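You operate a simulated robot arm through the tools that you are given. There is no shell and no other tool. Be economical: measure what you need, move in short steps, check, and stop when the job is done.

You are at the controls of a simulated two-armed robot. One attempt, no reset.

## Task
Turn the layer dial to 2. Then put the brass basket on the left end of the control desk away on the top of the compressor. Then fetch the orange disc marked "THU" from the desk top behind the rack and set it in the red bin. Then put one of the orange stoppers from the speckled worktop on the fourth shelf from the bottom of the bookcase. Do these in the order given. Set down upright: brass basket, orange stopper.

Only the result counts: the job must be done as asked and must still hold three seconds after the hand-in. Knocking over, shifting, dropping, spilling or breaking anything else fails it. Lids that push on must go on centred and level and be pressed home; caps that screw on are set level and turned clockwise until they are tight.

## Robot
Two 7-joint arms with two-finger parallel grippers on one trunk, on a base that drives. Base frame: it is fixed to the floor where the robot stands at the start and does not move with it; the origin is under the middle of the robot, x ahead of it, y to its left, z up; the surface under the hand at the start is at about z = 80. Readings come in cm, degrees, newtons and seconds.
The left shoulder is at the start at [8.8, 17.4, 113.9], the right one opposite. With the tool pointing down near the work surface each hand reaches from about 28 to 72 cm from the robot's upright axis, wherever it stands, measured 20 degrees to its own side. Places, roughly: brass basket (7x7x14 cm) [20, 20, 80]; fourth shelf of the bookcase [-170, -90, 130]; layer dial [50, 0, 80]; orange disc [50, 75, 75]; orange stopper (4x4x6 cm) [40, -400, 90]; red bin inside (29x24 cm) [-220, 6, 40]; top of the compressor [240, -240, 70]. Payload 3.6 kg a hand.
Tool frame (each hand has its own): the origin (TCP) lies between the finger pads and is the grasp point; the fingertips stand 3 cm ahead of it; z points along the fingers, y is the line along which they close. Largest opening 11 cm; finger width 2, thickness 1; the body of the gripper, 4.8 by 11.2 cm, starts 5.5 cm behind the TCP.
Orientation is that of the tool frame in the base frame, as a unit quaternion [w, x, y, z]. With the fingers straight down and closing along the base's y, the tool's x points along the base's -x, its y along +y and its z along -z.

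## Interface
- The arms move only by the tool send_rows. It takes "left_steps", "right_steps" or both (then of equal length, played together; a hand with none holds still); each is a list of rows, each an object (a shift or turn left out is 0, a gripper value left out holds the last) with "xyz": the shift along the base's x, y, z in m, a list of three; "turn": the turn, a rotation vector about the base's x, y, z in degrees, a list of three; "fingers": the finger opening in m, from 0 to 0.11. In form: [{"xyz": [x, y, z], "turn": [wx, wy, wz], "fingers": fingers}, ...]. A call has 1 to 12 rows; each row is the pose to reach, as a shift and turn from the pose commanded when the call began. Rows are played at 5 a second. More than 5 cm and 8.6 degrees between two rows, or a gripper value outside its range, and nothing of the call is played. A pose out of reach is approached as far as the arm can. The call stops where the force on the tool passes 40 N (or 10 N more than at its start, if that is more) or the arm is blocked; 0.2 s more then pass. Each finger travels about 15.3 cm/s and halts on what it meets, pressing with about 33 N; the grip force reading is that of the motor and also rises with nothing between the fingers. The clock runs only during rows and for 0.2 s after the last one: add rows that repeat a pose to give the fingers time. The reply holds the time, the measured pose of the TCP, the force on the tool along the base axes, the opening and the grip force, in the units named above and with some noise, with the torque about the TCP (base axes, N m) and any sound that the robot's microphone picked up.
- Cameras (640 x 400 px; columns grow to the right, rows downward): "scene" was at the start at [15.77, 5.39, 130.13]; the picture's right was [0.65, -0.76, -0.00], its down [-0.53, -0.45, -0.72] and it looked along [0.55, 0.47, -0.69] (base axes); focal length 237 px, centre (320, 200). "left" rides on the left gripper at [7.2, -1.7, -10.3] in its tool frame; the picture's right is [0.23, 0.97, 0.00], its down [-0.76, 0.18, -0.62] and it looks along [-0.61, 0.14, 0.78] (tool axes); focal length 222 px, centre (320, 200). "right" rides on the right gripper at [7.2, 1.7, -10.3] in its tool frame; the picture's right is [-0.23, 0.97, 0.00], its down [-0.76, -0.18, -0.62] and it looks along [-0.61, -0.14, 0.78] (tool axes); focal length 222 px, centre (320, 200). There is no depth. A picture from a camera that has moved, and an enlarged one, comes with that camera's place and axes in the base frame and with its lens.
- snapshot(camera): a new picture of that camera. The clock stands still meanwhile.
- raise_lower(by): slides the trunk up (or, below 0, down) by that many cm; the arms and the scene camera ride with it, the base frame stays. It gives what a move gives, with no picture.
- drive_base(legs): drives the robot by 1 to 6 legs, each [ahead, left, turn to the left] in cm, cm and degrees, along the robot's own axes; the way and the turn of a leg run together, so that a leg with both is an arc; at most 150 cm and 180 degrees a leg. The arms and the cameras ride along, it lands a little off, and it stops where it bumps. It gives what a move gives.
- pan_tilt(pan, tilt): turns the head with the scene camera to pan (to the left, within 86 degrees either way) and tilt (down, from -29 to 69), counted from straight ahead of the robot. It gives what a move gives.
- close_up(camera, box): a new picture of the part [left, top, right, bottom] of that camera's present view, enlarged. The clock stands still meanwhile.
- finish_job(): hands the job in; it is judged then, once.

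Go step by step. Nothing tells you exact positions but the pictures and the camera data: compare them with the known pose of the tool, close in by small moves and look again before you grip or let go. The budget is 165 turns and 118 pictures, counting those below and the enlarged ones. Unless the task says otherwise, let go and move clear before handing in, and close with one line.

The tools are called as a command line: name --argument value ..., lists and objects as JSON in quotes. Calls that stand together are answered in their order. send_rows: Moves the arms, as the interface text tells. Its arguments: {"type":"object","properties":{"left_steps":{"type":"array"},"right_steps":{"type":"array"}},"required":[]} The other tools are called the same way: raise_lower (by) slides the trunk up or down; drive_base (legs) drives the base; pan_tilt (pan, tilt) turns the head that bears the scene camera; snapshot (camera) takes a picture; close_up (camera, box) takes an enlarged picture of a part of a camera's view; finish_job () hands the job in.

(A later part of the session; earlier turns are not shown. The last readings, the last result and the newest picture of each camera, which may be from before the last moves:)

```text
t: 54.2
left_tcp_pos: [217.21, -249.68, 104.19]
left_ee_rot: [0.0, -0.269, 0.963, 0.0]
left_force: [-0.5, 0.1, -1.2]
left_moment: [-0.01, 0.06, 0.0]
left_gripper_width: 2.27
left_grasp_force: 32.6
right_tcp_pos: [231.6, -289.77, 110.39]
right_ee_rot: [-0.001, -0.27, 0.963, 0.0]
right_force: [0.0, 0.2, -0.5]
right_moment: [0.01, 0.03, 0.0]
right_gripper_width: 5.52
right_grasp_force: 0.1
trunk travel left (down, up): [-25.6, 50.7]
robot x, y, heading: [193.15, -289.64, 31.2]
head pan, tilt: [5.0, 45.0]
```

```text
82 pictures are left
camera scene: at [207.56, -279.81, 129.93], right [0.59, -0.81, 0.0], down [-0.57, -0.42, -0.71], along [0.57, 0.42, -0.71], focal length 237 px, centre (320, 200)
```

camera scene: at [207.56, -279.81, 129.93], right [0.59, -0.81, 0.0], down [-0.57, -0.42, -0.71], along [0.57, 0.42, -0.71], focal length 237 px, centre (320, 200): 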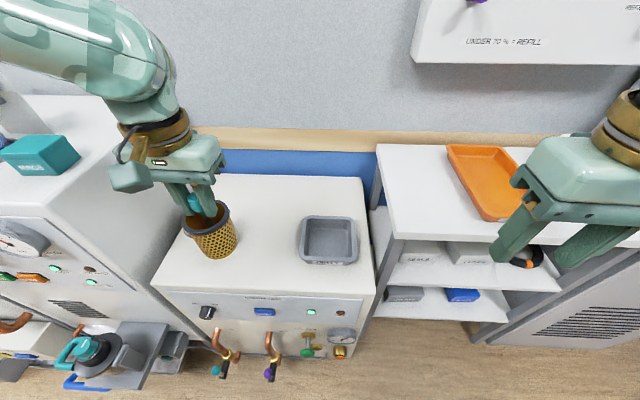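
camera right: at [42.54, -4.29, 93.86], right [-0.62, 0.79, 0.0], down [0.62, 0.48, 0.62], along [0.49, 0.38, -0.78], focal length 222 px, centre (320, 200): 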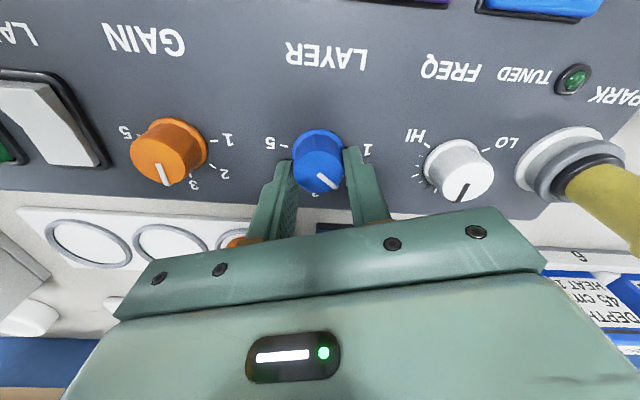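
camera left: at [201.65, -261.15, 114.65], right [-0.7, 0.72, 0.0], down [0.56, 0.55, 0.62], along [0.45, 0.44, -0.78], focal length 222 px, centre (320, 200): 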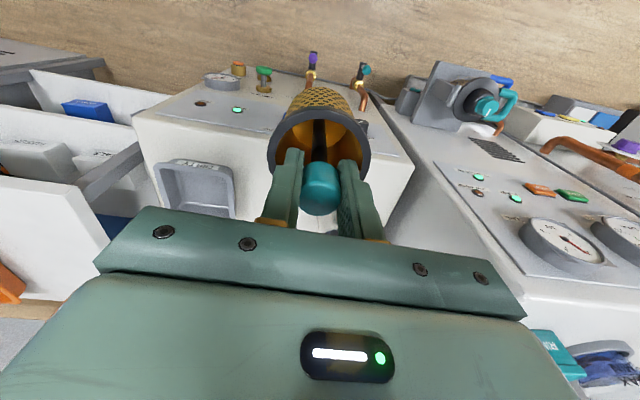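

The basket hovers over the compressor's front-left. I'll shift it over the free spot, lower part way, and look.

send_rows --left_steps '[{"xyz": [0.04, 0.01, 0]}, {"xyz": [0.08, 0.023, 0]}, {"xyz": [0.123, 0.034, 0]}, {"xyz": [0.123, 0.034, -0.04]}, {"xyz": [0.123, 0.034, -0.08]}, {"xyz": [0.123, 0.034, -0.11]}, {"xyz": [0.123, 0.034, -0.11]}]'

snapshot --camera "scene"

snapshot --camera "left"

```text
t: 55.8
left_tcp_pos: [229.35, -246.38, 93.23]
left_ee_rot: [0.001, -0.269, 0.963, 0.0]
left_force: [0.6, 0.7, -1.2]
left_moment: [-0.04, 0.0, 0.01]
left_gripper_width: 2.24
left_grasp_force: 32.8
right_tcp_pos: [231.61, -289.87, 110.44]
right_ee_rot: [-0.001, -0.269, 0.963, 0.0]
right_force: [-0.3, -0.7, 0.4]
right_moment: [0.03, 0.0, 0.0]
right_gripper_width: 5.55
right_grasp_force: 0.1
trunk travel left (down, up): [-25.6, 50.7]
robot x, y, heading: [192.71, -289.75, 31.3]
head pan, tilt: [5.0, 45.0]
```

```text
81 pictures are left
camera scene: at [207.43, -279.91, 129.96], right [0.59, -0.81, 0.0], down [-0.57, -0.42, -0.71], along [0.57, 0.42, -0.71], focal length 237 px, centre (320, 200)
```

scene: 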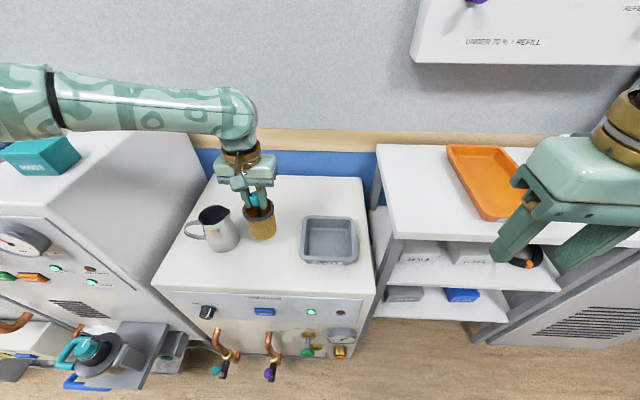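

```text
80 pictures are left
camera left: at [224.07, -251.5, 103.56], right [-0.7, 0.72, 0.0], down [0.56, 0.55, 0.62], along [0.45, 0.44, -0.78], focal length 222 px, centre (320, 200)
```

left: 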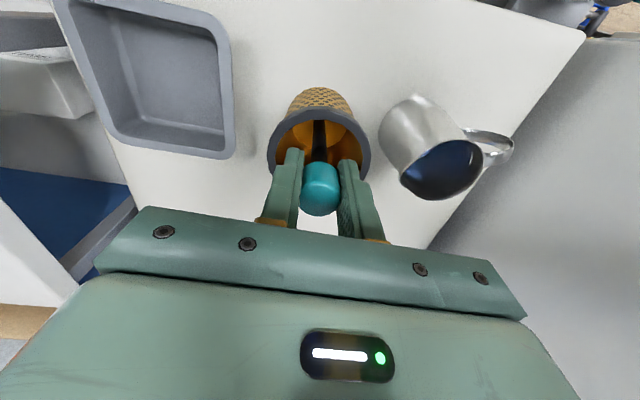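

The spot is clear on both sides; I'll shift 1 cm toward the tray side and lower in steps.

send_rows --left_steps '[{"xyz": [0.007, -0.007, 0]}, {"xyz": [0.007, -0.007, -0.03]}, {"xyz": [0.007, -0.007, -0.05]}, {"xyz": [0.007, -0.007, -0.055]}, {"xyz": [0.007, -0.007, -0.06]}]'

close_up --camera "scene" --box '[190, 160, 370, 280]'

```text
t: 57.0
left_tcp_pos: [228.42, -246.44, 88.33]
left_ee_rot: [0.001, -0.269, 0.963, 0.0]
left_force: [-0.1, 0.1, -1.8]
left_moment: [0.03, -0.01, 0.01]
left_gripper_width: 2.27
left_grasp_force: 32.9
left hand out of reach, approached as far as the arm can: row 2, 3, 4, 5
right_tcp_pos: [231.56, -289.78, 110.35]
right_ee_rot: [-0.001, -0.269, 0.963, 0.0]
right_force: [0.3, 1.0, 0.6]
right_moment: [0.0, 0.0, 0.03]
right_gripper_width: 5.49
right_grasp_force: 0.0
trunk travel left (down, up): [-25.6, 50.7]
robot x, y, heading: [192.93, -289.65, 31.3]
head pan, tilt: [5.0, 45.0]
```

```text
3.33 times, centred on (280, 220) of scene
camera zoom: at [207.44, -279.88, 129.96], right [0.59, -0.81, 0.0], down [-0.57, -0.42, -0.71], along [0.57, 0.42, -0.71], focal length 790 px, centre (453, 133)
```

zoom: 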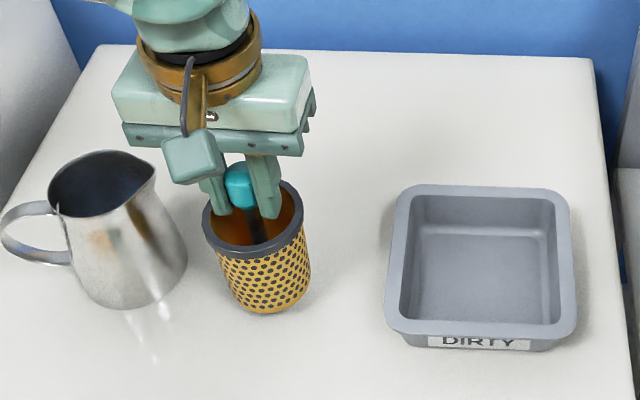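

The arm is at its reach limit; I'll raise the hand, lower the trunk, then come down again.

send_rows --left_steps '[{"xyz": [0, 0, 0.04]}, {"xyz": [0, 0, 0.08]}, {"xyz": [0, 0, 0.12]}, {"xyz": [0, 0, 0.12]}]'

raise_lower --by -13

```text
t: 58.0
left_tcp_pos: [228.5, -246.46, 100.38]
left_ee_rot: [0.0, -0.269, 0.963, 0.0]
left_force: [0.7, 0.7, -1.5]
left_moment: [-0.01, 0.03, -0.02]
left_gripper_width: 2.26
left_grasp_force: 33.0
right_tcp_pos: [231.62, -289.79, 110.49]
right_ee_rot: [-0.001, -0.269, 0.963, 0.0]
right_force: [-0.7, 1.0, 0.3]
right_moment: [0.04, -0.02, -0.04]
right_gripper_width: 5.53
right_grasp_force: 0.1
trunk travel left (down, up): [-25.6, 50.7]
robot x, y, heading: [193.02, -290.11, 31.4]
head pan, tilt: [5.0, 45.0]
```

```text
t: 59.6
left_tcp_pos: [228.46, -246.48, 87.49]
left_ee_rot: [0.0, -0.269, 0.963, 0.0]
left_force: [0.5, -0.2, -1.6]
left_moment: [0.04, -0.02, 0.01]
left_gripper_width: 2.27
left_grasp_force: 32.8
right_tcp_pos: [231.52, -289.92, 97.5]
right_ee_rot: [0.0, -0.267, 0.964, 0.0]
right_force: [0.1, 0.6, 0.6]
right_moment: [0.0, -0.01, 0.03]
right_gripper_width: 5.52
right_grasp_force: 0.1
trunk travel left (down, up): [-12.6, 63.7]
robot x, y, heading: [193.06, -289.85, 31.0]
head pan, tilt: [5.0, 45.0]
```

send_rows --left_steps '[{"xyz": [0.006, -0.007, 0]}, {"xyz": [0.006, -0.007, -0.004]}, {"xyz": [0.006, -0.007, -0.007]}, {"xyz": [0.006, -0.007, -0.01]}, {"xyz": [0.006, -0.007, -0.01]}]'

close_up --camera "scene" --box '[190, 140, 370, 260]'

```text
t: 60.8
left_tcp_pos: [228.98, -247.19, 86.3]
left_ee_rot: [0.0, -0.269, 0.963, 0.0]
left_force: [0.2, 0.1, -1.3]
left_moment: [0.0, 0.05, -0.01]
left_gripper_width: 2.23
left_grasp_force: 32.9
right_tcp_pos: [231.55, -289.85, 97.54]
right_ee_rot: [-0.001, -0.269, 0.963, 0.0]
right_force: [-0.1, -0.1, 0.3]
right_moment: [0.01, 0.0, 0.02]
right_gripper_width: 5.5
right_grasp_force: 0.1
trunk travel left (down, up): [-12.6, 63.7]
robot x, y, heading: [192.74, -289.5, 31.3]
head pan, tilt: [5.0, 45.0]
```

```text
3.33 times, centred on (280, 200) of scene
camera zoom: at [213.53, -276.2, 116.32], right [0.59, -0.81, 0.0], down [-0.57, -0.42, -0.71], along [0.57, 0.42, -0.71], focal length 790 px, centre (453, 200)
```

zoom: 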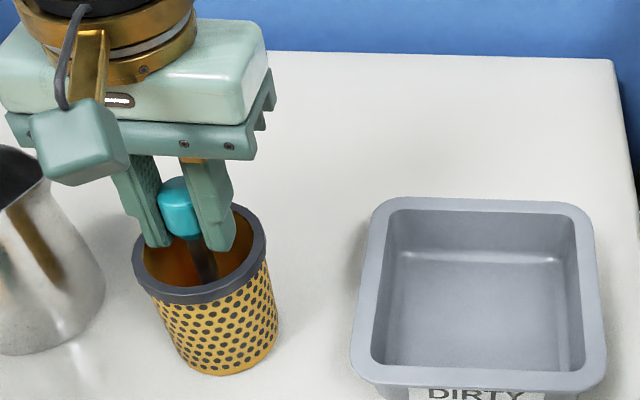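

send_rows --left_steps '[{"xyz": [0, 0, -0.002]}, {"xyz": [0, 0, -0.004]}, {"xyz": [0, 0, -0.006]}, {"xyz": [0, 0, -0.006]}]'

```text
t: 61.8
left_tcp_pos: [229.03, -247.24, 85.9]
left_ee_rot: [0.003, -0.269, 0.963, 0.0]
left_force: [3.6, 1.4, 27.8]
left_moment: [0.08, -0.24, 0.01]
left_gripper_width: 2.3
left_grasp_force: 32.8
right_tcp_pos: [231.4, -290.03, 97.6]
right_ee_rot: [-0.001, -0.268, 0.963, 0.001]
right_force: [-0.4, -1.0, 0.1]
right_moment: [0.01, 0.03, -0.04]
right_gripper_width: 5.48
right_grasp_force: 0.1
trunk travel left (down, up): [-12.6, 63.7]
robot x, y, heading: [192.53, -289.55, 31.4]
head pan, tilt: [5.0, 45.0]
```

Contact felt. I'll relieve the load, open and rise.

send_rows --left_steps '[{"xyz": [0, 0, 0.003]}, {"xyz": [0, 0, 0.003]}, {"xyz": [0, 0, 0.003], "fingers": 0.05}, {"xyz": [0, 0, 0.003], "fingers": 0.05}, {"xyz": [0, 0, 0.03]}, {"xyz": [0, 0, 0.07]}, {"xyz": [0, 0, 0.11]}, {"xyz": [0, 0, 0.15]}, {"xyz": [0, 0, 0.19]}]'

snapshot --camera "scene"

```text
t: 63.8
left_tcp_pos: [229.0, -247.26, 103.58]
left_ee_rot: [0.0, -0.269, 0.963, -0.001]
left_force: [0.6, 0.3, 0.3]
left_moment: [-0.01, 0.0, 0.02]
left_gripper_width: 5.01
left_grasp_force: 0.0
left hand out of reach, approached as far as the arm can: row 9
right_tcp_pos: [231.52, -289.81, 97.52]
right_ee_rot: [-0.001, -0.268, 0.963, 0.0]
right_force: [-0.7, 0.2, 0.4]
right_moment: [-0.01, -0.01, 0.0]
right_gripper_width: 5.49
right_grasp_force: 0.0
trunk travel left (down, up): [-12.6, 63.7]
robot x, y, heading: [192.67, -290.0, 31.1]
head pan, tilt: [5.0, 45.0]
```

```text
77 pictures are left
camera scene: at [213.55, -276.15, 116.31], right [0.59, -0.81, 0.0], down [-0.57, -0.42, -0.71], along [0.57, 0.42, -0.71], focal length 237 px, centre (320, 200)
```

scene: 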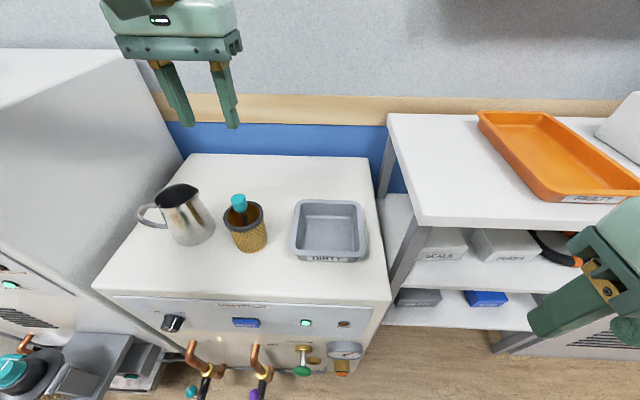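

The basket stands upright on the compressor. I'll back away, raise the trunk and drive back along the corridor toward the desk's left part.

drive_base --legs '[[-65, 0, 0]]'

send_rows --left_steps '[{"xyz": [-0.04, -0.02, 0]}, {"xyz": [-0.08, -0.045, 0]}, {"xyz": [-0.12, -0.07, 0]}, {"xyz": [-0.12, -0.07, 0]}]'

drive_base --legs '[[0, 140, 0], [0, 140, 0]]'

pan_tilt --pan 20 --tilt 25

snapshot --camera "scene"

```text
t: 67.5
left_tcp_pos: [172.57, -281.37, 103.6]
left_ee_rot: [0.001, -0.27, 0.963, 0.0]
left_force: [-0.1, 0.2, 0.0]
left_moment: [0.0, -0.03, 0.02]
left_gripper_width: 5.02
left_grasp_force: 0.0
right_tcp_pos: [175.27, -323.96, 97.57]
right_ee_rot: [0.0, -0.27, 0.963, 0.0]
right_force: [0.1, 0.4, -0.3]
right_moment: [-0.02, -0.02, -0.01]
right_gripper_width: 5.52
right_grasp_force: 0.1
trunk travel left (down, up): [-12.6, 63.7]
robot x, y, heading: [136.6, -323.45, 31.2]
head pan, tilt: [5.0, 45.0]
```

```text
t: 68.5
left_tcp_pos: [161.86, -288.15, 100.34]
left_ee_rot: [0.0, -0.271, 0.963, -0.001]
left_force: [-0.6, 0.5, -0.4]
left_moment: [-0.01, 0.02, -0.01]
left_gripper_width: 5.0
left_grasp_force: 0.1
left hand out of reach, approached as far as the arm can: row 1, 2, 3, 4
right_tcp_pos: [175.27, -323.86, 97.38]
right_ee_rot: [-0.001, -0.269, 0.963, -0.001]
right_force: [0.4, 0.5, 0.7]
right_moment: [0.01, 0.03, 0.04]
right_gripper_width: 5.51
right_grasp_force: 0.1
trunk travel left (down, up): [-12.6, 63.7]
robot x, y, heading: [136.19, -323.99, 31.4]
head pan, tilt: [5.0, 45.0]
```

```text
t: 82.1
left_tcp_pos: [16.26, -45.59, 100.36]
left_ee_rot: [0.001, -0.269, 0.963, -0.001]
left_force: [0.7, 0.4, 0.6]
left_moment: [-0.04, 0.03, -0.01]
left_gripper_width: 5.0
left_grasp_force: 0.0
right_tcp_pos: [29.59, -81.6, 97.6]
right_ee_rot: [-0.001, -0.269, 0.963, 0.0]
right_force: [1.1, -0.1, 0.6]
right_moment: [-0.02, -0.01, -0.01]
right_gripper_width: 5.48
right_grasp_force: 0.0
trunk travel left (down, up): [-12.6, 63.7]
robot x, y, heading: [-8.87, -81.3, 31.2]
head pan, tilt: [5.0, 45.0]
```

```text
t: 83.0
left_tcp_pos: [16.17, -45.76, 100.27]
left_ee_rot: [0.0, -0.269, 0.963, 0.0]
left_force: [0.4, 0.4, 0.5]
left_moment: [-0.01, 0.03, -0.02]
left_gripper_width: 5.0
left_grasp_force: 0.0
right_tcp_pos: [29.59, -81.52, 97.49]
right_ee_rot: [0.0, -0.269, 0.963, 0.0]
right_force: [1.4, -0.6, 0.3]
right_moment: [0.0, 0.01, 0.02]
right_gripper_width: 5.5
right_grasp_force: 0.1
trunk travel left (down, up): [-12.6, 63.7]
robot x, y, heading: [-9.18, -81.57, 31.0]
head pan, tilt: [20.0, 25.0]
```

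```text
76 pictures are left
camera scene: at [10.75, -65.61, 119.38], right [0.78, -0.63, 0.0], down [-0.27, -0.33, -0.91], along [0.57, 0.71, -0.42], focal length 237 px, centre (320, 200)
```

scene: 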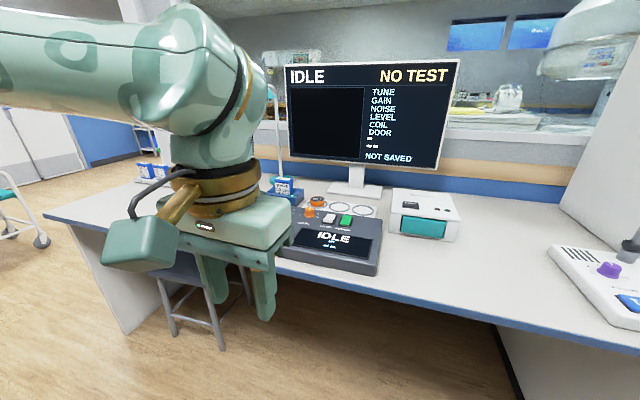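

There's a stool under the desk's front-left, so I'll approach the discs from the desk's left end instead. I'll strafe left past the desk's end and look.

drive_base --legs '[[0, 100, 0], [0, 72, 0]]'

pan_tilt --pan 0 --tilt 35

snapshot --camera "scene"

```text
t: 91.7
left_tcp_pos: [-73.82, 100.99, 100.25]
left_ee_rot: [0.001, -0.272, 0.962, 0.0]
left_force: [0.4, -0.3, 0.0]
left_moment: [0.01, 0.01, 0.02]
left_gripper_width: 4.99
left_grasp_force: 0.0
right_tcp_pos: [-60.15, 65.21, 97.38]
right_ee_rot: [0.0, -0.272, 0.962, 0.0]
right_force: [-0.5, -0.3, 0.2]
right_moment: [-0.02, 0.01, 0.05]
right_gripper_width: 5.51
right_grasp_force: 0.0
trunk travel left (down, up): [-12.6, 63.7]
robot x, y, heading: [-98.99, 65.06, 31.7]
head pan, tilt: [20.0, 25.0]
```

```text
t: 92.5
left_tcp_pos: [-73.86, 100.84, 100.34]
left_ee_rot: [0.001, -0.273, 0.962, 0.0]
left_force: [0.5, -0.3, -0.4]
left_moment: [-0.02, -0.01, -0.01]
left_gripper_width: 4.99
left_grasp_force: 0.0
right_tcp_pos: [-60.13, 65.08, 97.46]
right_ee_rot: [-0.001, -0.273, 0.962, 0.0]
right_force: [0.1, 0.0, -0.1]
right_moment: [0.02, 0.01, 0.02]
right_gripper_width: 5.51
right_grasp_force: 0.0
trunk travel left (down, up): [-12.6, 63.7]
robot x, y, heading: [-99.07, 64.64, 31.7]
head pan, tilt: [0.0, 35.0]
```

```text
75 pictures are left
camera scene: at [-77.36, 78.41, 117.81], right [0.52, -0.85, 0.0], down [-0.49, -0.3, -0.82], along [0.7, 0.43, -0.57], focal length 237 px, centre (320, 200)
```

scene: 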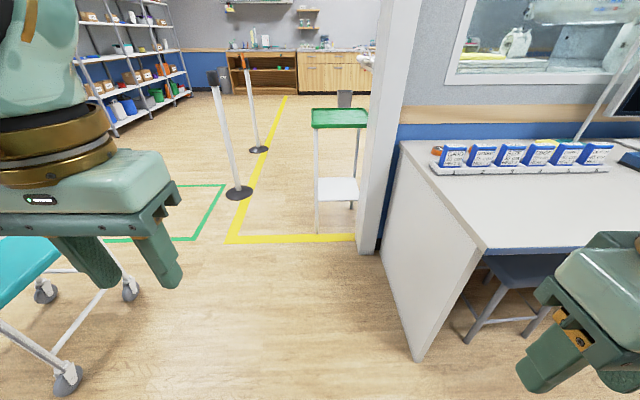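

Floor beside the desk's left end is clear. I'll turn to face along the desk, then strafe in beside its end.

drive_base --legs '[[0, 0, -88.7], [0, 100, 0]]'

pan_tilt --pan 10 --tilt 45

snapshot --camera "scene"

snapshot --camera "left"

```text
t: 100.3
left_tcp_pos: [4.94, 87.57, 100.75]
left_ee_rot: [0.007, 0.472, 0.882, 0.005]
left_force: [-0.4, 0.7, 0.5]
left_moment: [0.01, 0.0, 0.0]
left_gripper_width: 5.0
left_grasp_force: 0.0
right_tcp_pos: [-30.09, 72.46, 97.49]
right_ee_rot: [0.003, 0.468, 0.883, 0.003]
right_force: [0.3, -0.7, 0.1]
right_moment: [0.0, 0.0, 0.01]
right_gripper_width: 5.52
right_grasp_force: 0.1
trunk travel left (down, up): [-12.6, 63.7]
robot x, y, heading: [-31.13, 111.57, -55.9]
head pan, tilt: [0.0, 35.0]
stopped in leg 2: the robot was blocked; the commanded pose is now the measured one
```

```text
t: 101.0
left_tcp_pos: [4.97, 87.53, 100.67]
left_ee_rot: [0.006, 0.471, 0.882, 0.006]
left_force: [0.1, 0.0, -0.4]
left_moment: [0.03, -0.02, -0.02]
left_gripper_width: 5.01
left_grasp_force: 0.1
right_tcp_pos: [-30.13, 72.35, 97.48]
right_ee_rot: [0.003, 0.469, 0.883, 0.004]
right_force: [-0.3, 0.1, -0.1]
right_moment: [-0.02, 0.01, -0.01]
right_gripper_width: 5.52
right_grasp_force: 0.1
trunk travel left (down, up): [-12.6, 63.7]
robot x, y, heading: [-31.3, 111.14, -55.9]
head pan, tilt: [10.0, 45.0]
```

```text
74 pictures are left
camera scene: at [-17.36, 91.16, 116.45], right [-0.72, -0.7, -0.01], down [-0.49, 0.51, -0.71], along [0.5, -0.51, -0.7], focal length 237 px, centre (320, 200)
```

scene: 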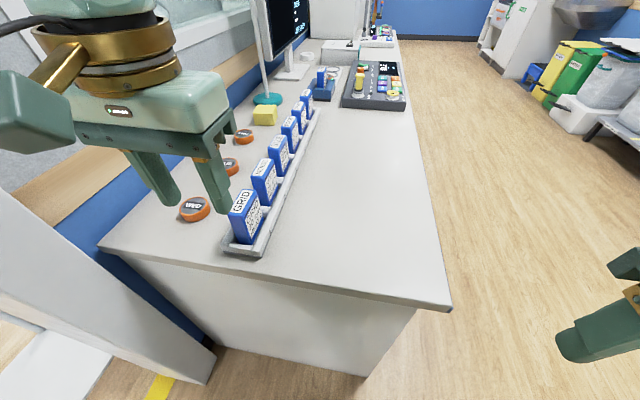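

```text
73 pictures are left
camera left: at [-0.66, 92.54, 110.97], right [0.68, 0.73, 0.01], down [0.56, -0.54, 0.63], along [0.47, -0.42, -0.78], focal length 222 px, centre (320, 200)
```

left: 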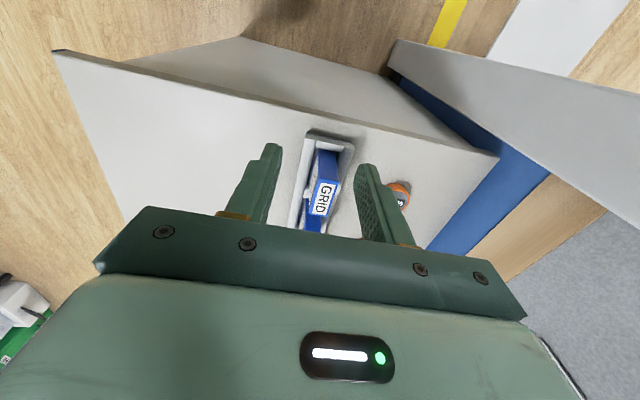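

Something blocked the last bit. I'll look to the left to see what it touched.

pan_tilt --pan 70 --tilt 40

snapshot --camera "scene"

```text
t: 102.3
left_tcp_pos: [4.85, 87.48, 100.63]
left_ee_rot: [0.006, 0.47, 0.883, 0.005]
left_force: [-0.3, 0.6, -0.6]
left_moment: [0.0, -0.01, 0.0]
left_gripper_width: 5.01
left_grasp_force: 0.1
right_tcp_pos: [-30.07, 72.21, 97.4]
right_ee_rot: [0.002, 0.47, 0.883, 0.002]
right_force: [0.3, 0.4, -1.0]
right_moment: [0.02, 0.03, -0.01]
right_gripper_width: 5.48
right_grasp_force: 0.0
trunk travel left (down, up): [-12.6, 63.7]
robot x, y, heading: [-31.42, 111.03, -56.0]
head pan, tilt: [70.0, 40.0]
```

```text
72 pictures are left
camera scene: at [-14.78, 99.08, 117.2], right [0.24, -0.97, 0.0], down [-0.62, -0.15, -0.77], along [0.75, 0.19, -0.64], focal length 237 px, centre (320, 200)
```

scene: 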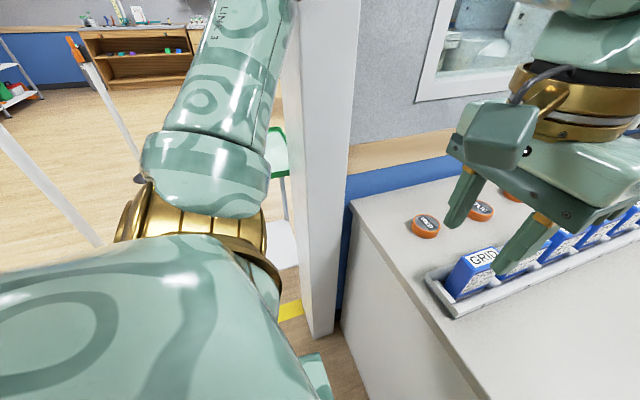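

The left forearm touches the partition end. I'll back off a little, stretch the left hand forward (pulling the elbow in), then move ahead.

drive_base --legs '[[0, -5, 0]]'

send_rows --left_steps '[{"xyz": [0.022, -0.033, 0]}, {"xyz": [0.045, -0.066, 0]}, {"xyz": [0.067, -0.1, 0]}, {"xyz": [0.09, -0.133, 0]}, {"xyz": [0.112, -0.166, 0]}, {"xyz": [0.112, -0.166, 0]}]'

snapshot --camera "scene"

```text
t: 103.2
left_tcp_pos: [1.52, 84.77, 100.39]
left_ee_rot: [0.003, 0.47, 0.882, 0.003]
left_force: [-0.5, -0.7, 0.1]
left_moment: [0.03, -0.04, 0.02]
left_gripper_width: 5.05
left_grasp_force: 0.1
right_tcp_pos: [-33.65, 69.55, 97.47]
right_ee_rot: [0.0, 0.47, 0.883, 0.001]
right_force: [-0.6, 0.1, -0.2]
right_moment: [0.02, -0.01, -0.02]
right_gripper_width: 5.5
right_grasp_force: 0.0
trunk travel left (down, up): [-12.6, 63.7]
robot x, y, heading: [-35.16, 108.48, -56.0]
head pan, tilt: [70.0, 40.0]
```

```text
t: 104.6
left_tcp_pos: [11.08, 70.62, 100.29]
left_ee_rot: [0.002, 0.471, 0.882, 0.002]
left_force: [0.2, -0.2, 0.4]
left_moment: [0.04, 0.05, -0.02]
left_gripper_width: 5.01
left_grasp_force: 0.2
left hand out of reach, approached as far as the arm can: row 5, 6
right_tcp_pos: [-33.51, 69.63, 97.42]
right_ee_rot: [-0.002, 0.469, 0.883, 0.001]
right_force: [-0.2, -0.9, 0.3]
right_moment: [0.0, -0.03, 0.01]
right_gripper_width: 5.49
right_grasp_force: 0.0
trunk travel left (down, up): [-12.6, 63.7]
robot x, y, heading: [-35.3, 108.76, -55.9]
head pan, tilt: [70.0, 40.0]
```

```text
71 pictures are left
camera scene: at [-17.92, 96.42, 117.04], right [0.24, -0.97, 0.0], down [-0.62, -0.16, -0.77], along [0.74, 0.19, -0.64], focal length 237 px, centre (320, 200)
```

scene: 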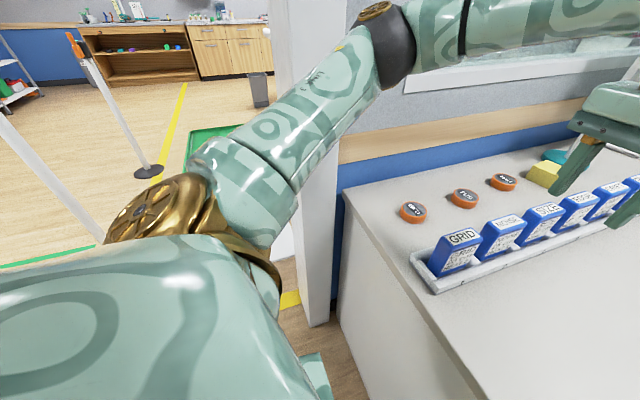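

This side is too cramped for the elbow. The start pose actually puts my left shoulder within reach of the disc, so I'll return there: strafe away from the desk, turn to heading 0, tuck the hand, and drive in.

drive_base --legs '[[0, -80, 0], [0, 0, 56]]'

send_rows --left_steps '[{"xyz": [-0.045, 0, 0.01]}, {"xyz": [-0.09, 0, 0.02]}, {"xyz": [-0.135, 0.01, 0.03]}, {"xyz": [-0.18, 0.02, 0.03]}, {"xyz": [-0.22, 0.03, 0.03]}, {"xyz": [-0.22, 0.03, 0.03]}]'

raise_lower --by 5

```text
t: 111.3
left_tcp_pos: [-43.04, 83.38, 100.33]
left_ee_rot: [0.0, -0.016, 1.0, 0.003]
left_force: [-1.0, 0.2, 0.1]
left_moment: [-0.01, 0.03, -0.01]
left_gripper_width: 5.02
left_grasp_force: 0.0
right_tcp_pos: [-65.89, 45.0, 97.53]
right_ee_rot: [-0.001, -0.017, 1.0, 0.001]
right_force: [0.2, 0.4, 0.3]
right_moment: [0.0, -0.01, 0.0]
right_gripper_width: 5.48
right_grasp_force: 0.0
trunk travel left (down, up): [-12.6, 63.7]
robot x, y, heading: [-99.5, 64.13, 1.8]
head pan, tilt: [70.0, 40.0]
```

```text
t: 112.8
left_tcp_pos: [-60.95, 85.61, 99.94]
left_ee_rot: [0.0, -0.016, 1.0, 0.001]
left_force: [0.2, 0.4, -0.5]
left_moment: [-0.02, 0.01, -0.02]
left_gripper_width: 5.02
left_grasp_force: 0.0
left hand out of reach, approached as far as the arm can: row 3, 4, 5, 6
right_tcp_pos: [-65.67, 44.94, 97.46]
right_ee_rot: [-0.003, -0.016, 1.0, 0.0]
right_force: [1.1, -1.1, 0.6]
right_moment: [0.03, 0.04, 0.01]
right_gripper_width: 5.5
right_grasp_force: 0.1
trunk travel left (down, up): [-12.6, 63.7]
robot x, y, heading: [-99.64, 64.02, 2.1]
head pan, tilt: [70.0, 40.0]
```

```text
t: 113.7
left_tcp_pos: [-60.9, 85.45, 104.41]
left_ee_rot: [0.0, -0.017, 1.0, 0.002]
left_force: [-1.3, 0.2, -0.5]
left_moment: [-0.02, 0.01, 0.01]
left_gripper_width: 5.0
left_grasp_force: 0.1
right_tcp_pos: [-65.66, 44.96, 102.43]
right_ee_rot: [-0.001, -0.017, 1.0, 0.0]
right_force: [0.7, -0.4, -0.3]
right_moment: [0.01, 0.03, -0.03]
right_gripper_width: 5.53
right_grasp_force: 0.1
trunk travel left (down, up): [-17.6, 58.7]
robot x, y, heading: [-99.57, 64.31, 1.9]
head pan, tilt: [70.0, 40.0]
```

drive_base --legs '[[82, -54, 0]]'

pan_tilt --pan 40 --tilt 45

snapshot --camera "scene"

```text
t: 118.7
left_tcp_pos: [20.4, 34.28, 104.53]
left_ee_rot: [0.0, -0.022, 1.0, 0.003]
left_force: [0.7, -0.1, 0.4]
left_moment: [0.0, 0.01, -0.03]
left_gripper_width: 5.02
left_grasp_force: 0.1
right_tcp_pos: [16.0, -6.22, 102.45]
right_ee_rot: [-0.002, -0.023, 1.0, 0.0]
right_force: [-1.0, 0.2, -0.6]
right_moment: [-0.01, 0.01, 0.02]
right_gripper_width: 5.51
right_grasp_force: 0.0
trunk travel left (down, up): [-17.6, 58.7]
robot x, y, heading: [-18.31, 12.42, 2.7]
head pan, tilt: [70.0, 40.0]
```

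```text
t: 119.7
left_tcp_pos: [20.26, 34.38, 104.51]
left_ee_rot: [0.001, -0.021, 1.0, 0.003]
left_force: [-0.2, -0.1, 0.4]
left_moment: [-0.02, 0.04, 0.0]
left_gripper_width: 5.0
left_grasp_force: 0.0
right_tcp_pos: [16.01, -6.08, 102.47]
right_ee_rot: [-0.001, -0.023, 1.0, 0.0]
right_force: [-0.4, -0.6, 0.1]
right_moment: [0.02, -0.01, 0.0]
right_gripper_width: 5.51
right_grasp_force: 0.1
trunk travel left (down, up): [-17.6, 58.7]
robot x, y, heading: [-18.3, 12.27, 2.7]
head pan, tilt: [40.0, 45.0]
```

```text
70 pictures are left
camera scene: at [1.53, 18.64, 121.63], right [0.68, -0.73, 0.0], down [-0.52, -0.48, -0.71], along [0.52, 0.48, -0.71], focal length 237 px, centre (320, 200)
```

scene: 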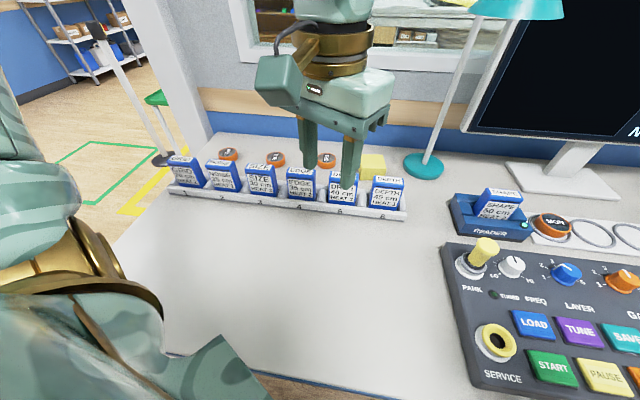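

THU measured again at about (50, 60). I'll move in to about (-5, 5), heading -15°.

drive_base --legs '[[13, -8, 0], [0, 0, -17]]'

```text
t: 122.0
left_tcp_pos: [38.19, 14.56, 104.44]
left_ee_rot: [0.001, 0.127, 0.992, 0.002]
left_force: [0.1, -0.9, -0.3]
left_moment: [-0.01, 0.01, 0.0]
left_gripper_width: 5.02
left_grasp_force: 0.1
right_tcp_pos: [22.12, -22.81, 102.4]
right_ee_rot: [0.0, 0.126, 0.992, 0.0]
right_force: [-0.4, -0.6, 0.7]
right_moment: [0.0, 0.01, 0.0]
right_gripper_width: 5.47
right_grasp_force: 0.0
trunk travel left (down, up): [-17.6, 58.7]
robot x, y, heading: [-5.26, 4.83, -14.3]
head pan, tilt: [40.0, 45.0]
```

I'm in place. I'll bring the left hand over the disc, swinging the fingers to close parallel to the rack.

send_rows --left_steps '[{"xyz": [-0.01, 0.045, 0], "turn": [0, 0, 4], "fingers": 0.075}, {"xyz": [-0.015, 0.09, 0], "turn": [0, 0, 8]}, {"xyz": [-0.015, 0.135, -0.01], "turn": [0, 0, 12]}, {"xyz": [-0.01, 0.18, -0.02], "turn": [0, 0, 17]}, {"xyz": [0, 0.225, -0.03], "turn": [0, 0, 22]}, {"xyz": [0.015, 0.27, -0.04], "turn": [0, 0, 27]}, {"xyz": [0.03, 0.315, -0.045], "turn": [0, 0, 32]}, {"xyz": [0.05, 0.355, -0.05], "turn": [0, 0, 37]}, {"xyz": [0.075, 0.395, -0.055], "turn": [0, 0, 42]}, {"xyz": [0.1, 0.43, -0.065], "turn": [0, 0, 47]}, {"xyz": [0.118, 0.455, -0.08], "turn": [0, 0, 50]}, {"xyz": [0.118, 0.455, -0.08], "turn": [0, 0, 50]}]'

snapshot --camera "left"

snapshot --camera "scene"

```text
t: 124.6
left_tcp_pos: [49.91, 60.17, 96.29]
left_ee_rot: [0.001, -0.304, 0.953, 0.003]
left_force: [-0.4, -0.1, -0.6]
left_moment: [0.0, 0.04, -0.01]
left_gripper_width: 7.48
left_grasp_force: 0.0
right_tcp_pos: [22.16, -22.73, 102.52]
right_ee_rot: [-0.001, 0.126, 0.992, 0.0]
right_force: [0.5, -0.6, -0.8]
right_moment: [-0.01, -0.03, -0.01]
right_gripper_width: 5.51
right_grasp_force: 0.1
trunk travel left (down, up): [-17.6, 58.7]
robot x, y, heading: [-5.13, 4.9, -14.4]
head pan, tilt: [40.0, 45.0]
```

```text
69 pictures are left
camera left: at [44.95, 54.54, 106.73], right [-0.75, 0.66, 0.0], down [0.52, 0.58, 0.63], along [0.41, 0.47, -0.78], focal length 222 px, centre (320, 200)
```

left: 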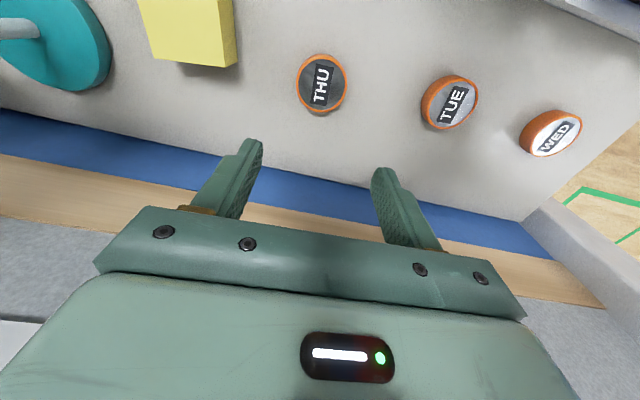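

```text
68 pictures are left
camera scene: at [15.66, 5.05, 121.64], right [0.43, -0.9, 0.0], down [-0.64, -0.31, -0.71], along [0.64, 0.31, -0.71], focal length 237 px, centre (320, 200)
```

scene: 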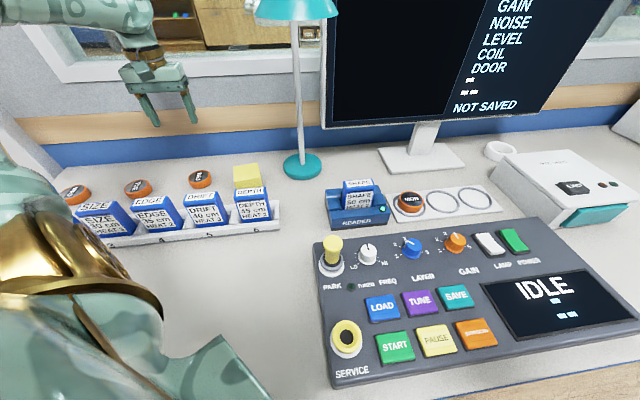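

The disc is ~5.7 cm wide at about (48.3, 58.8). I'll open wider, shift and come down part way to re-check.

send_rows --left_steps '[{"xyz": [-0.016, -0.014, 0], "fingers": 0.095}, {"xyz": [-0.016, -0.014, -0.04]}, {"xyz": [-0.016, -0.014, -0.08]}, {"xyz": [-0.016, -0.014, -0.1]}, {"xyz": [-0.016, -0.014, -0.1]}]'

snapshot --camera "left"

close_up --camera "scene" --box '[100, 90, 300, 240]'

```text
t: 125.8
left_tcp_pos: [48.41, 58.78, 86.41]
left_ee_rot: [0.0, -0.304, 0.953, 0.003]
left_force: [0.2, -0.8, 0.0]
left_moment: [0.01, -0.01, -0.01]
left_gripper_width: 9.49
left_grasp_force: 0.0
right_tcp_pos: [22.24, -22.78, 102.51]
right_ee_rot: [-0.001, 0.126, 0.992, 0.0]
right_force: [-0.1, 0.5, 0.2]
right_moment: [0.01, 0.02, 0.01]
right_gripper_width: 5.49
right_grasp_force: 0.1
trunk travel left (down, up): [-17.6, 58.7]
robot x, y, heading: [-5.22, 5.29, -14.4]
head pan, tilt: [40.0, 45.0]
```

```text
67 pictures are left
camera left: at [43.61, 53.15, 96.78], right [-0.75, 0.66, 0.0], down [0.52, 0.58, 0.63], along [0.41, 0.47, -0.78], focal length 222 px, centre (320, 200)
```

left: 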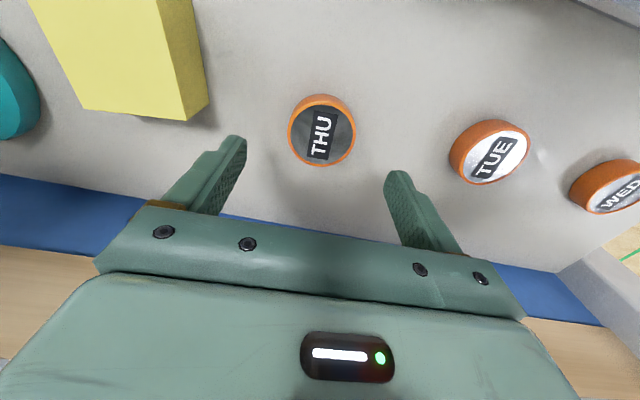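

```text
2.67 times, centred on (200, 165) of scene
camera zoom: at [15.69, 5.06, 121.64], right [0.43, -0.9, 0.0], down [-0.64, -0.31, -0.71], along [0.64, 0.31, -0.71], focal length 632 px, centre (640, 293)
```

zoom: 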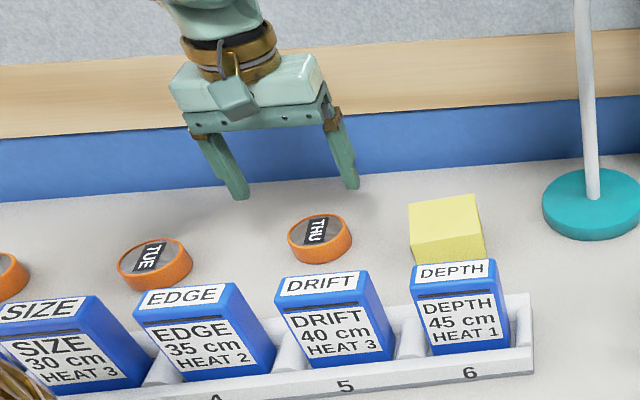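

The disc is centred under the hand. I'll lower carefully to tips at ~z 77.5 and look.

send_rows --left_steps '[{"xyz": [0, 0, -0.03]}, {"xyz": [0, 0, -0.045]}, {"xyz": [0, 0, -0.055]}, {"xyz": [0, 0, -0.06]}, {"xyz": [0, 0, -0.06]}]'

snapshot --camera "left"

close_up --camera "scene" --box '[100, 90, 300, 240]'

```text
t: 127.0
left_tcp_pos: [48.55, 58.73, 80.45]
left_ee_rot: [0.001, -0.304, 0.953, 0.002]
left_force: [0.1, -0.1, -0.4]
left_moment: [-0.02, -0.01, 0.01]
left_gripper_width: 9.49
left_grasp_force: 0.1
right_tcp_pos: [22.23, -22.76, 102.43]
right_ee_rot: [0.0, 0.127, 0.992, 0.0]
right_force: [-0.6, -0.5, 0.7]
right_moment: [0.0, 0.0, -0.05]
right_gripper_width: 5.5
right_grasp_force: 0.0
trunk travel left (down, up): [-17.6, 58.7]
robot x, y, heading: [-5.12, 5.09, -14.6]
head pan, tilt: [40.0, 45.0]
```

```text
65 pictures are left
camera left: at [43.64, 53.1, 90.83], right [-0.75, 0.66, 0.0], down [0.52, 0.58, 0.63], along [0.41, 0.47, -0.78], focal length 222 px, centre (320, 200)
```

left: 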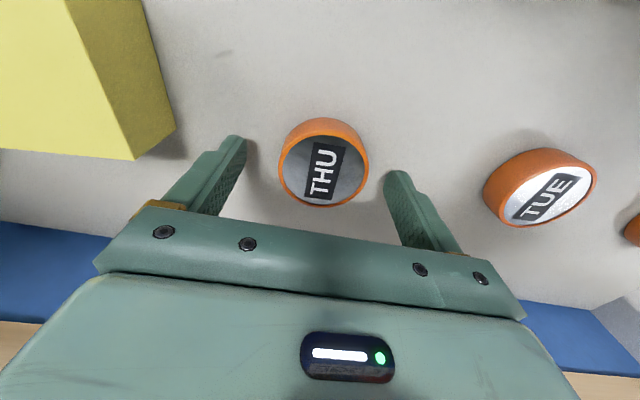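

```text
2.67 times, centred on (200, 165) of scene
camera zoom: at [15.71, 5.08, 121.63], right [0.43, -0.9, 0.0], down [-0.64, -0.31, -0.71], along [0.64, 0.31, -0.71], focal length 632 px, centre (640, 293)
```

zoom: 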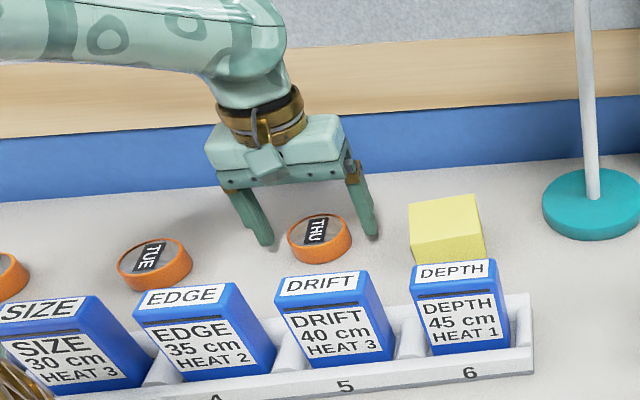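

Nearly centred; I'll shift 4 mm outward, lower 1.2 cm and close on the disc.

send_rows --left_steps '[{"xyz": [0.002, 0.003, -0.004]}, {"xyz": [0.002, 0.003, -0.008]}, {"xyz": [0.002, 0.003, -0.012]}, {"xyz": [0.002, 0.003, -0.012]}, {"xyz": [0.002, 0.003, -0.012], "fingers": 0.06}, {"xyz": [0.002, 0.003, -0.012], "fingers": 0.035}, {"xyz": [0.002, 0.003, -0.012], "fingers": 0.035}, {"xyz": [0.002, 0.003, -0.012], "fingers": 0.035}]'

snapshot --camera "left"

```text
t: 128.8
left_tcp_pos: [48.69, 59.09, 79.26]
left_ee_rot: [0.0, -0.304, 0.953, 0.003]
left_force: [0.2, 0.6, 1.8]
left_moment: [-0.02, -0.04, 0.01]
left_gripper_width: 5.64
left_grasp_force: 32.7
right_tcp_pos: [22.14, -22.84, 102.44]
right_ee_rot: [-0.002, 0.126, 0.992, 0.0]
right_force: [-0.1, -0.9, 0.3]
right_moment: [-0.02, 0.02, 0.01]
right_gripper_width: 5.51
right_grasp_force: 0.1
trunk travel left (down, up): [-17.6, 58.7]
robot x, y, heading: [-4.63, 5.15, -14.1]
head pan, tilt: [40.0, 45.0]
```

```text
63 pictures are left
camera left: at [43.87, 53.36, 89.63], right [-0.75, 0.66, 0.0], down [0.52, 0.58, 0.63], along [0.41, 0.47, -0.78], focal length 222 px, centre (320, 200)
```

left: 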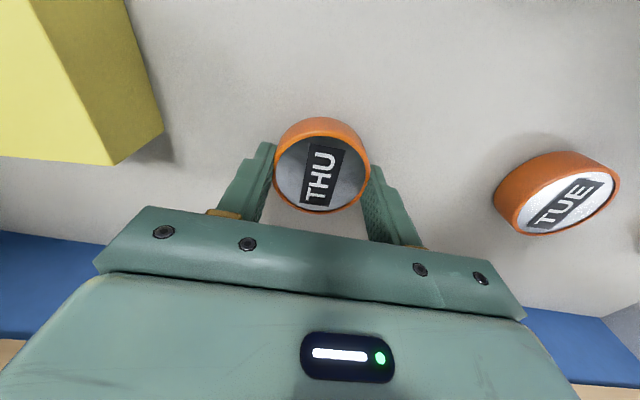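

Gripped at 5.6 cm. Lifting straight up.

send_rows --left_steps '[{"xyz": [0, 0, 0.02]}, {"xyz": [0, 0, 0.05]}, {"xyz": [0, 0, 0.09]}, {"xyz": [0, 0, 0.13]}, {"xyz": [0, 0, 0.17]}, {"xyz": [-0.02, -0.04, 0.19]}, {"xyz": [-0.045, -0.08, 0.2]}, {"xyz": [-0.07, -0.12, 0.21]}, {"xyz": [-0.09, -0.16, 0.22]}, {"xyz": [-0.11, -0.2, 0.22]}, {"xyz": [-0.12, -0.24, 0.22]}, {"xyz": [-0.12, -0.24, 0.22]}]'

snapshot --camera "left"

snapshot --camera "scene"

```text
t: 131.4
left_tcp_pos: [36.69, 35.05, 101.31]
left_ee_rot: [0.001, -0.304, 0.953, 0.003]
left_force: [-0.7, 0.4, -0.9]
left_moment: [0.01, 0.01, 0.01]
left_gripper_width: 5.61
left_grasp_force: 32.8
right_tcp_pos: [22.11, -22.76, 102.63]
right_ee_rot: [0.0, 0.126, 0.992, 0.0]
right_force: [1.4, -0.3, -0.1]
right_moment: [0.0, 0.0, -0.02]
right_gripper_width: 5.51
right_grasp_force: 0.0
trunk travel left (down, up): [-17.6, 58.7]
robot x, y, heading: [-4.76, 4.98, -14.5]
head pan, tilt: [40.0, 45.0]
```

```text
62 pictures are left
camera left: at [31.78, 29.36, 111.6], right [-0.75, 0.66, 0.0], down [0.52, 0.58, 0.63], along [0.41, 0.47, -0.78], focal length 222 px, centre (320, 200)
```

left: 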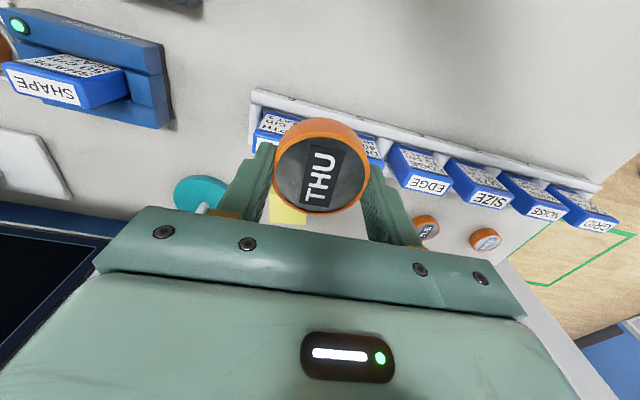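

```text
61 pictures are left
camera scene: at [15.7, 5.09, 121.63], right [0.43, -0.9, 0.0], down [-0.64, -0.31, -0.71], along [0.64, 0.31, -0.71], focal length 237 px, centre (320, 200)
```

scene: 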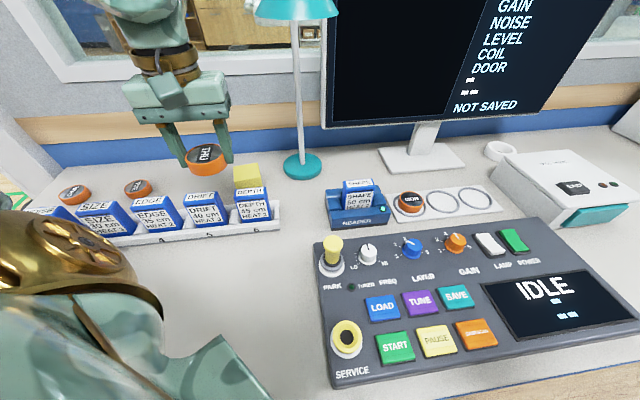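

The disc is held and nothing else moved. I'll back off and turn around to find the red bin behind me.

drive_base --legs '[[-55, 0, 0], [0, 0, 150]]'

pan_tilt --pan 30 --tilt 20

snapshot --camera "scene"

```text
t: 140.6
left_tcp_pos: [-109.76, 18.05, 101.19]
left_ee_rot: [0.003, 1.0, 0.005, 0.0]
left_force: [-0.1, 0.4, -0.6]
left_moment: [0.02, -0.01, 0.01]
left_gripper_width: 5.63
left_grasp_force: 33.0
right_tcp_pos: [-64.86, 57.2, 102.47]
right_ee_rot: [0.0, 0.908, -0.418, 0.002]
right_force: [0.5, 0.0, -0.1]
right_moment: [0.01, 0.02, -0.03]
right_gripper_width: 5.5
right_grasp_force: 0.1
trunk travel left (down, up): [-17.6, 58.7]
robot x, y, heading: [-58.46, 18.91, 131.0]
head pan, tilt: [40.0, 45.0]
```

```text
t: 141.5
left_tcp_pos: [-109.75, 18.03, 101.18]
left_ee_rot: [0.003, 1.0, 0.006, -0.001]
left_force: [-0.5, -0.5, -1.8]
left_moment: [0.03, 0.0, 0.01]
left_gripper_width: 5.6
left_grasp_force: 33.4
right_tcp_pos: [-64.92, 57.16, 102.49]
right_ee_rot: [0.001, 0.909, -0.417, 0.001]
right_force: [-0.7, 0.0, 0.5]
right_moment: [-0.01, 0.0, 0.03]
right_gripper_width: 5.5
right_grasp_force: 0.0
trunk travel left (down, up): [-17.6, 58.7]
robot x, y, heading: [-58.86, 19.29, 130.7]
head pan, tilt: [30.0, 20.0]
```

```text
60 pictures are left
camera scene: at [-76.85, 32.62, 125.49], right [0.33, 0.94, 0.0], down [0.32, -0.11, -0.94], along [-0.89, 0.31, -0.34], focal length 237 px, centre (320, 200)
```

scene: 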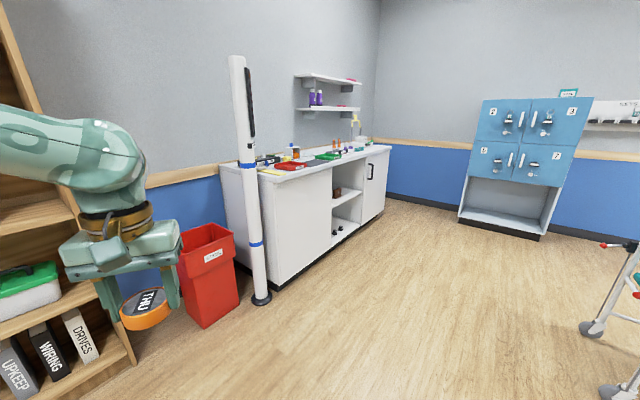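

The red bin is at about (-220, 8), rim ~z 55, with a pole to its right and the bookcase to its left. I'll tuck the right hand a bit, turn to face it and drive closer.

send_rows --right_steps '[{"xyz": [0.005, -0.03, 0]}, {"xyz": [0.01, -0.06, 0]}, {"xyz": [0.014, -0.09, 0]}, {"xyz": [0.014, -0.09, 0]}]'

drive_base --legs '[[0, 0, 59], [85, -22, 0]]'

pan_tilt --pan 0 --tilt 40

snapshot --camera "scene"

```text
t: 142.5
left_tcp_pos: [-109.66, 18.16, 101.31]
left_ee_rot: [0.003, 1.0, 0.005, -0.001]
left_force: [0.0, 0.3, -1.1]
left_moment: [-0.01, 0.0, -0.02]
left_gripper_width: 5.61
left_grasp_force: 33.0
right_tcp_pos: [-64.74, 48.71, 103.82]
right_ee_rot: [0.0, 0.909, -0.416, 0.001]
right_force: [-1.2, -0.7, -0.5]
right_moment: [-0.01, -0.03, 0.01]
right_gripper_width: 5.52
right_grasp_force: 0.1
right hand out of reach, approached as far as the arm can: row 2, 3, 4
trunk travel left (down, up): [-17.6, 58.7]
robot x, y, heading: [-58.5, 19.02, 130.6]
head pan, tilt: [30.0, 20.0]
```

```text
t: 149.6
left_tcp_pos: [-171.11, -14.95, 101.28]
left_ee_rot: [0.002, 0.872, 0.489, 0.001]
left_force: [0.0, 0.0, -1.0]
left_moment: [0.0, 0.01, 0.0]
left_gripper_width: 5.6
left_grasp_force: 32.3
right_tcp_pos: [-173.08, 39.46, 103.66]
right_ee_rot: [0.0, 0.997, 0.076, 0.003]
right_force: [0.3, -0.2, -0.2]
right_moment: [0.03, 0.0, -0.01]
right_gripper_width: 5.52
right_grasp_force: 0.1
trunk travel left (down, up): [-17.6, 58.7]
robot x, y, heading: [-144.52, 28.69, -171.4]
head pan, tilt: [30.0, 20.0]
```

```text
t: 150.5
left_tcp_pos: [-171.13, -14.93, 101.15]
left_ee_rot: [0.003, 0.872, 0.489, 0.0]
left_force: [0.0, 0.4, -1.3]
left_moment: [-0.02, -0.02, -0.01]
left_gripper_width: 5.59
left_grasp_force: 32.5
right_tcp_pos: [-173.19, 39.43, 103.86]
right_ee_rot: [0.0, 0.997, 0.075, 0.002]
right_force: [-0.1, -0.3, 0.5]
right_moment: [-0.02, 0.0, 0.0]
right_gripper_width: 5.51
right_grasp_force: 0.1
trunk travel left (down, up): [-17.6, 58.7]
robot x, y, heading: [-144.81, 28.94, -171.4]
head pan, tilt: [0.0, 40.0]
```

```text
59 pictures are left
camera scene: at [-167.32, 25.44, 122.36], right [-0.15, 0.99, 0.0], down [0.64, 0.1, -0.77], along [-0.76, -0.12, -0.64], focal length 237 px, centre (320, 200)
```

scene: 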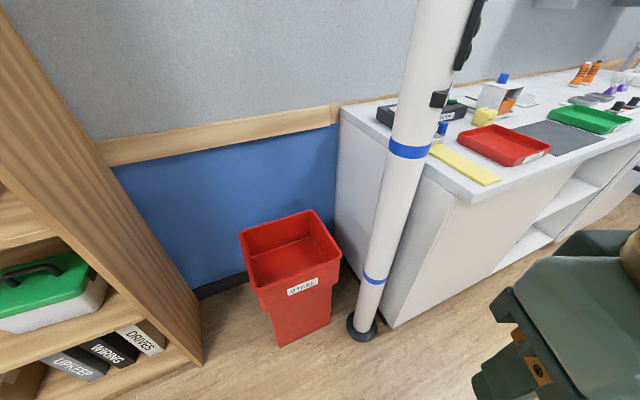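

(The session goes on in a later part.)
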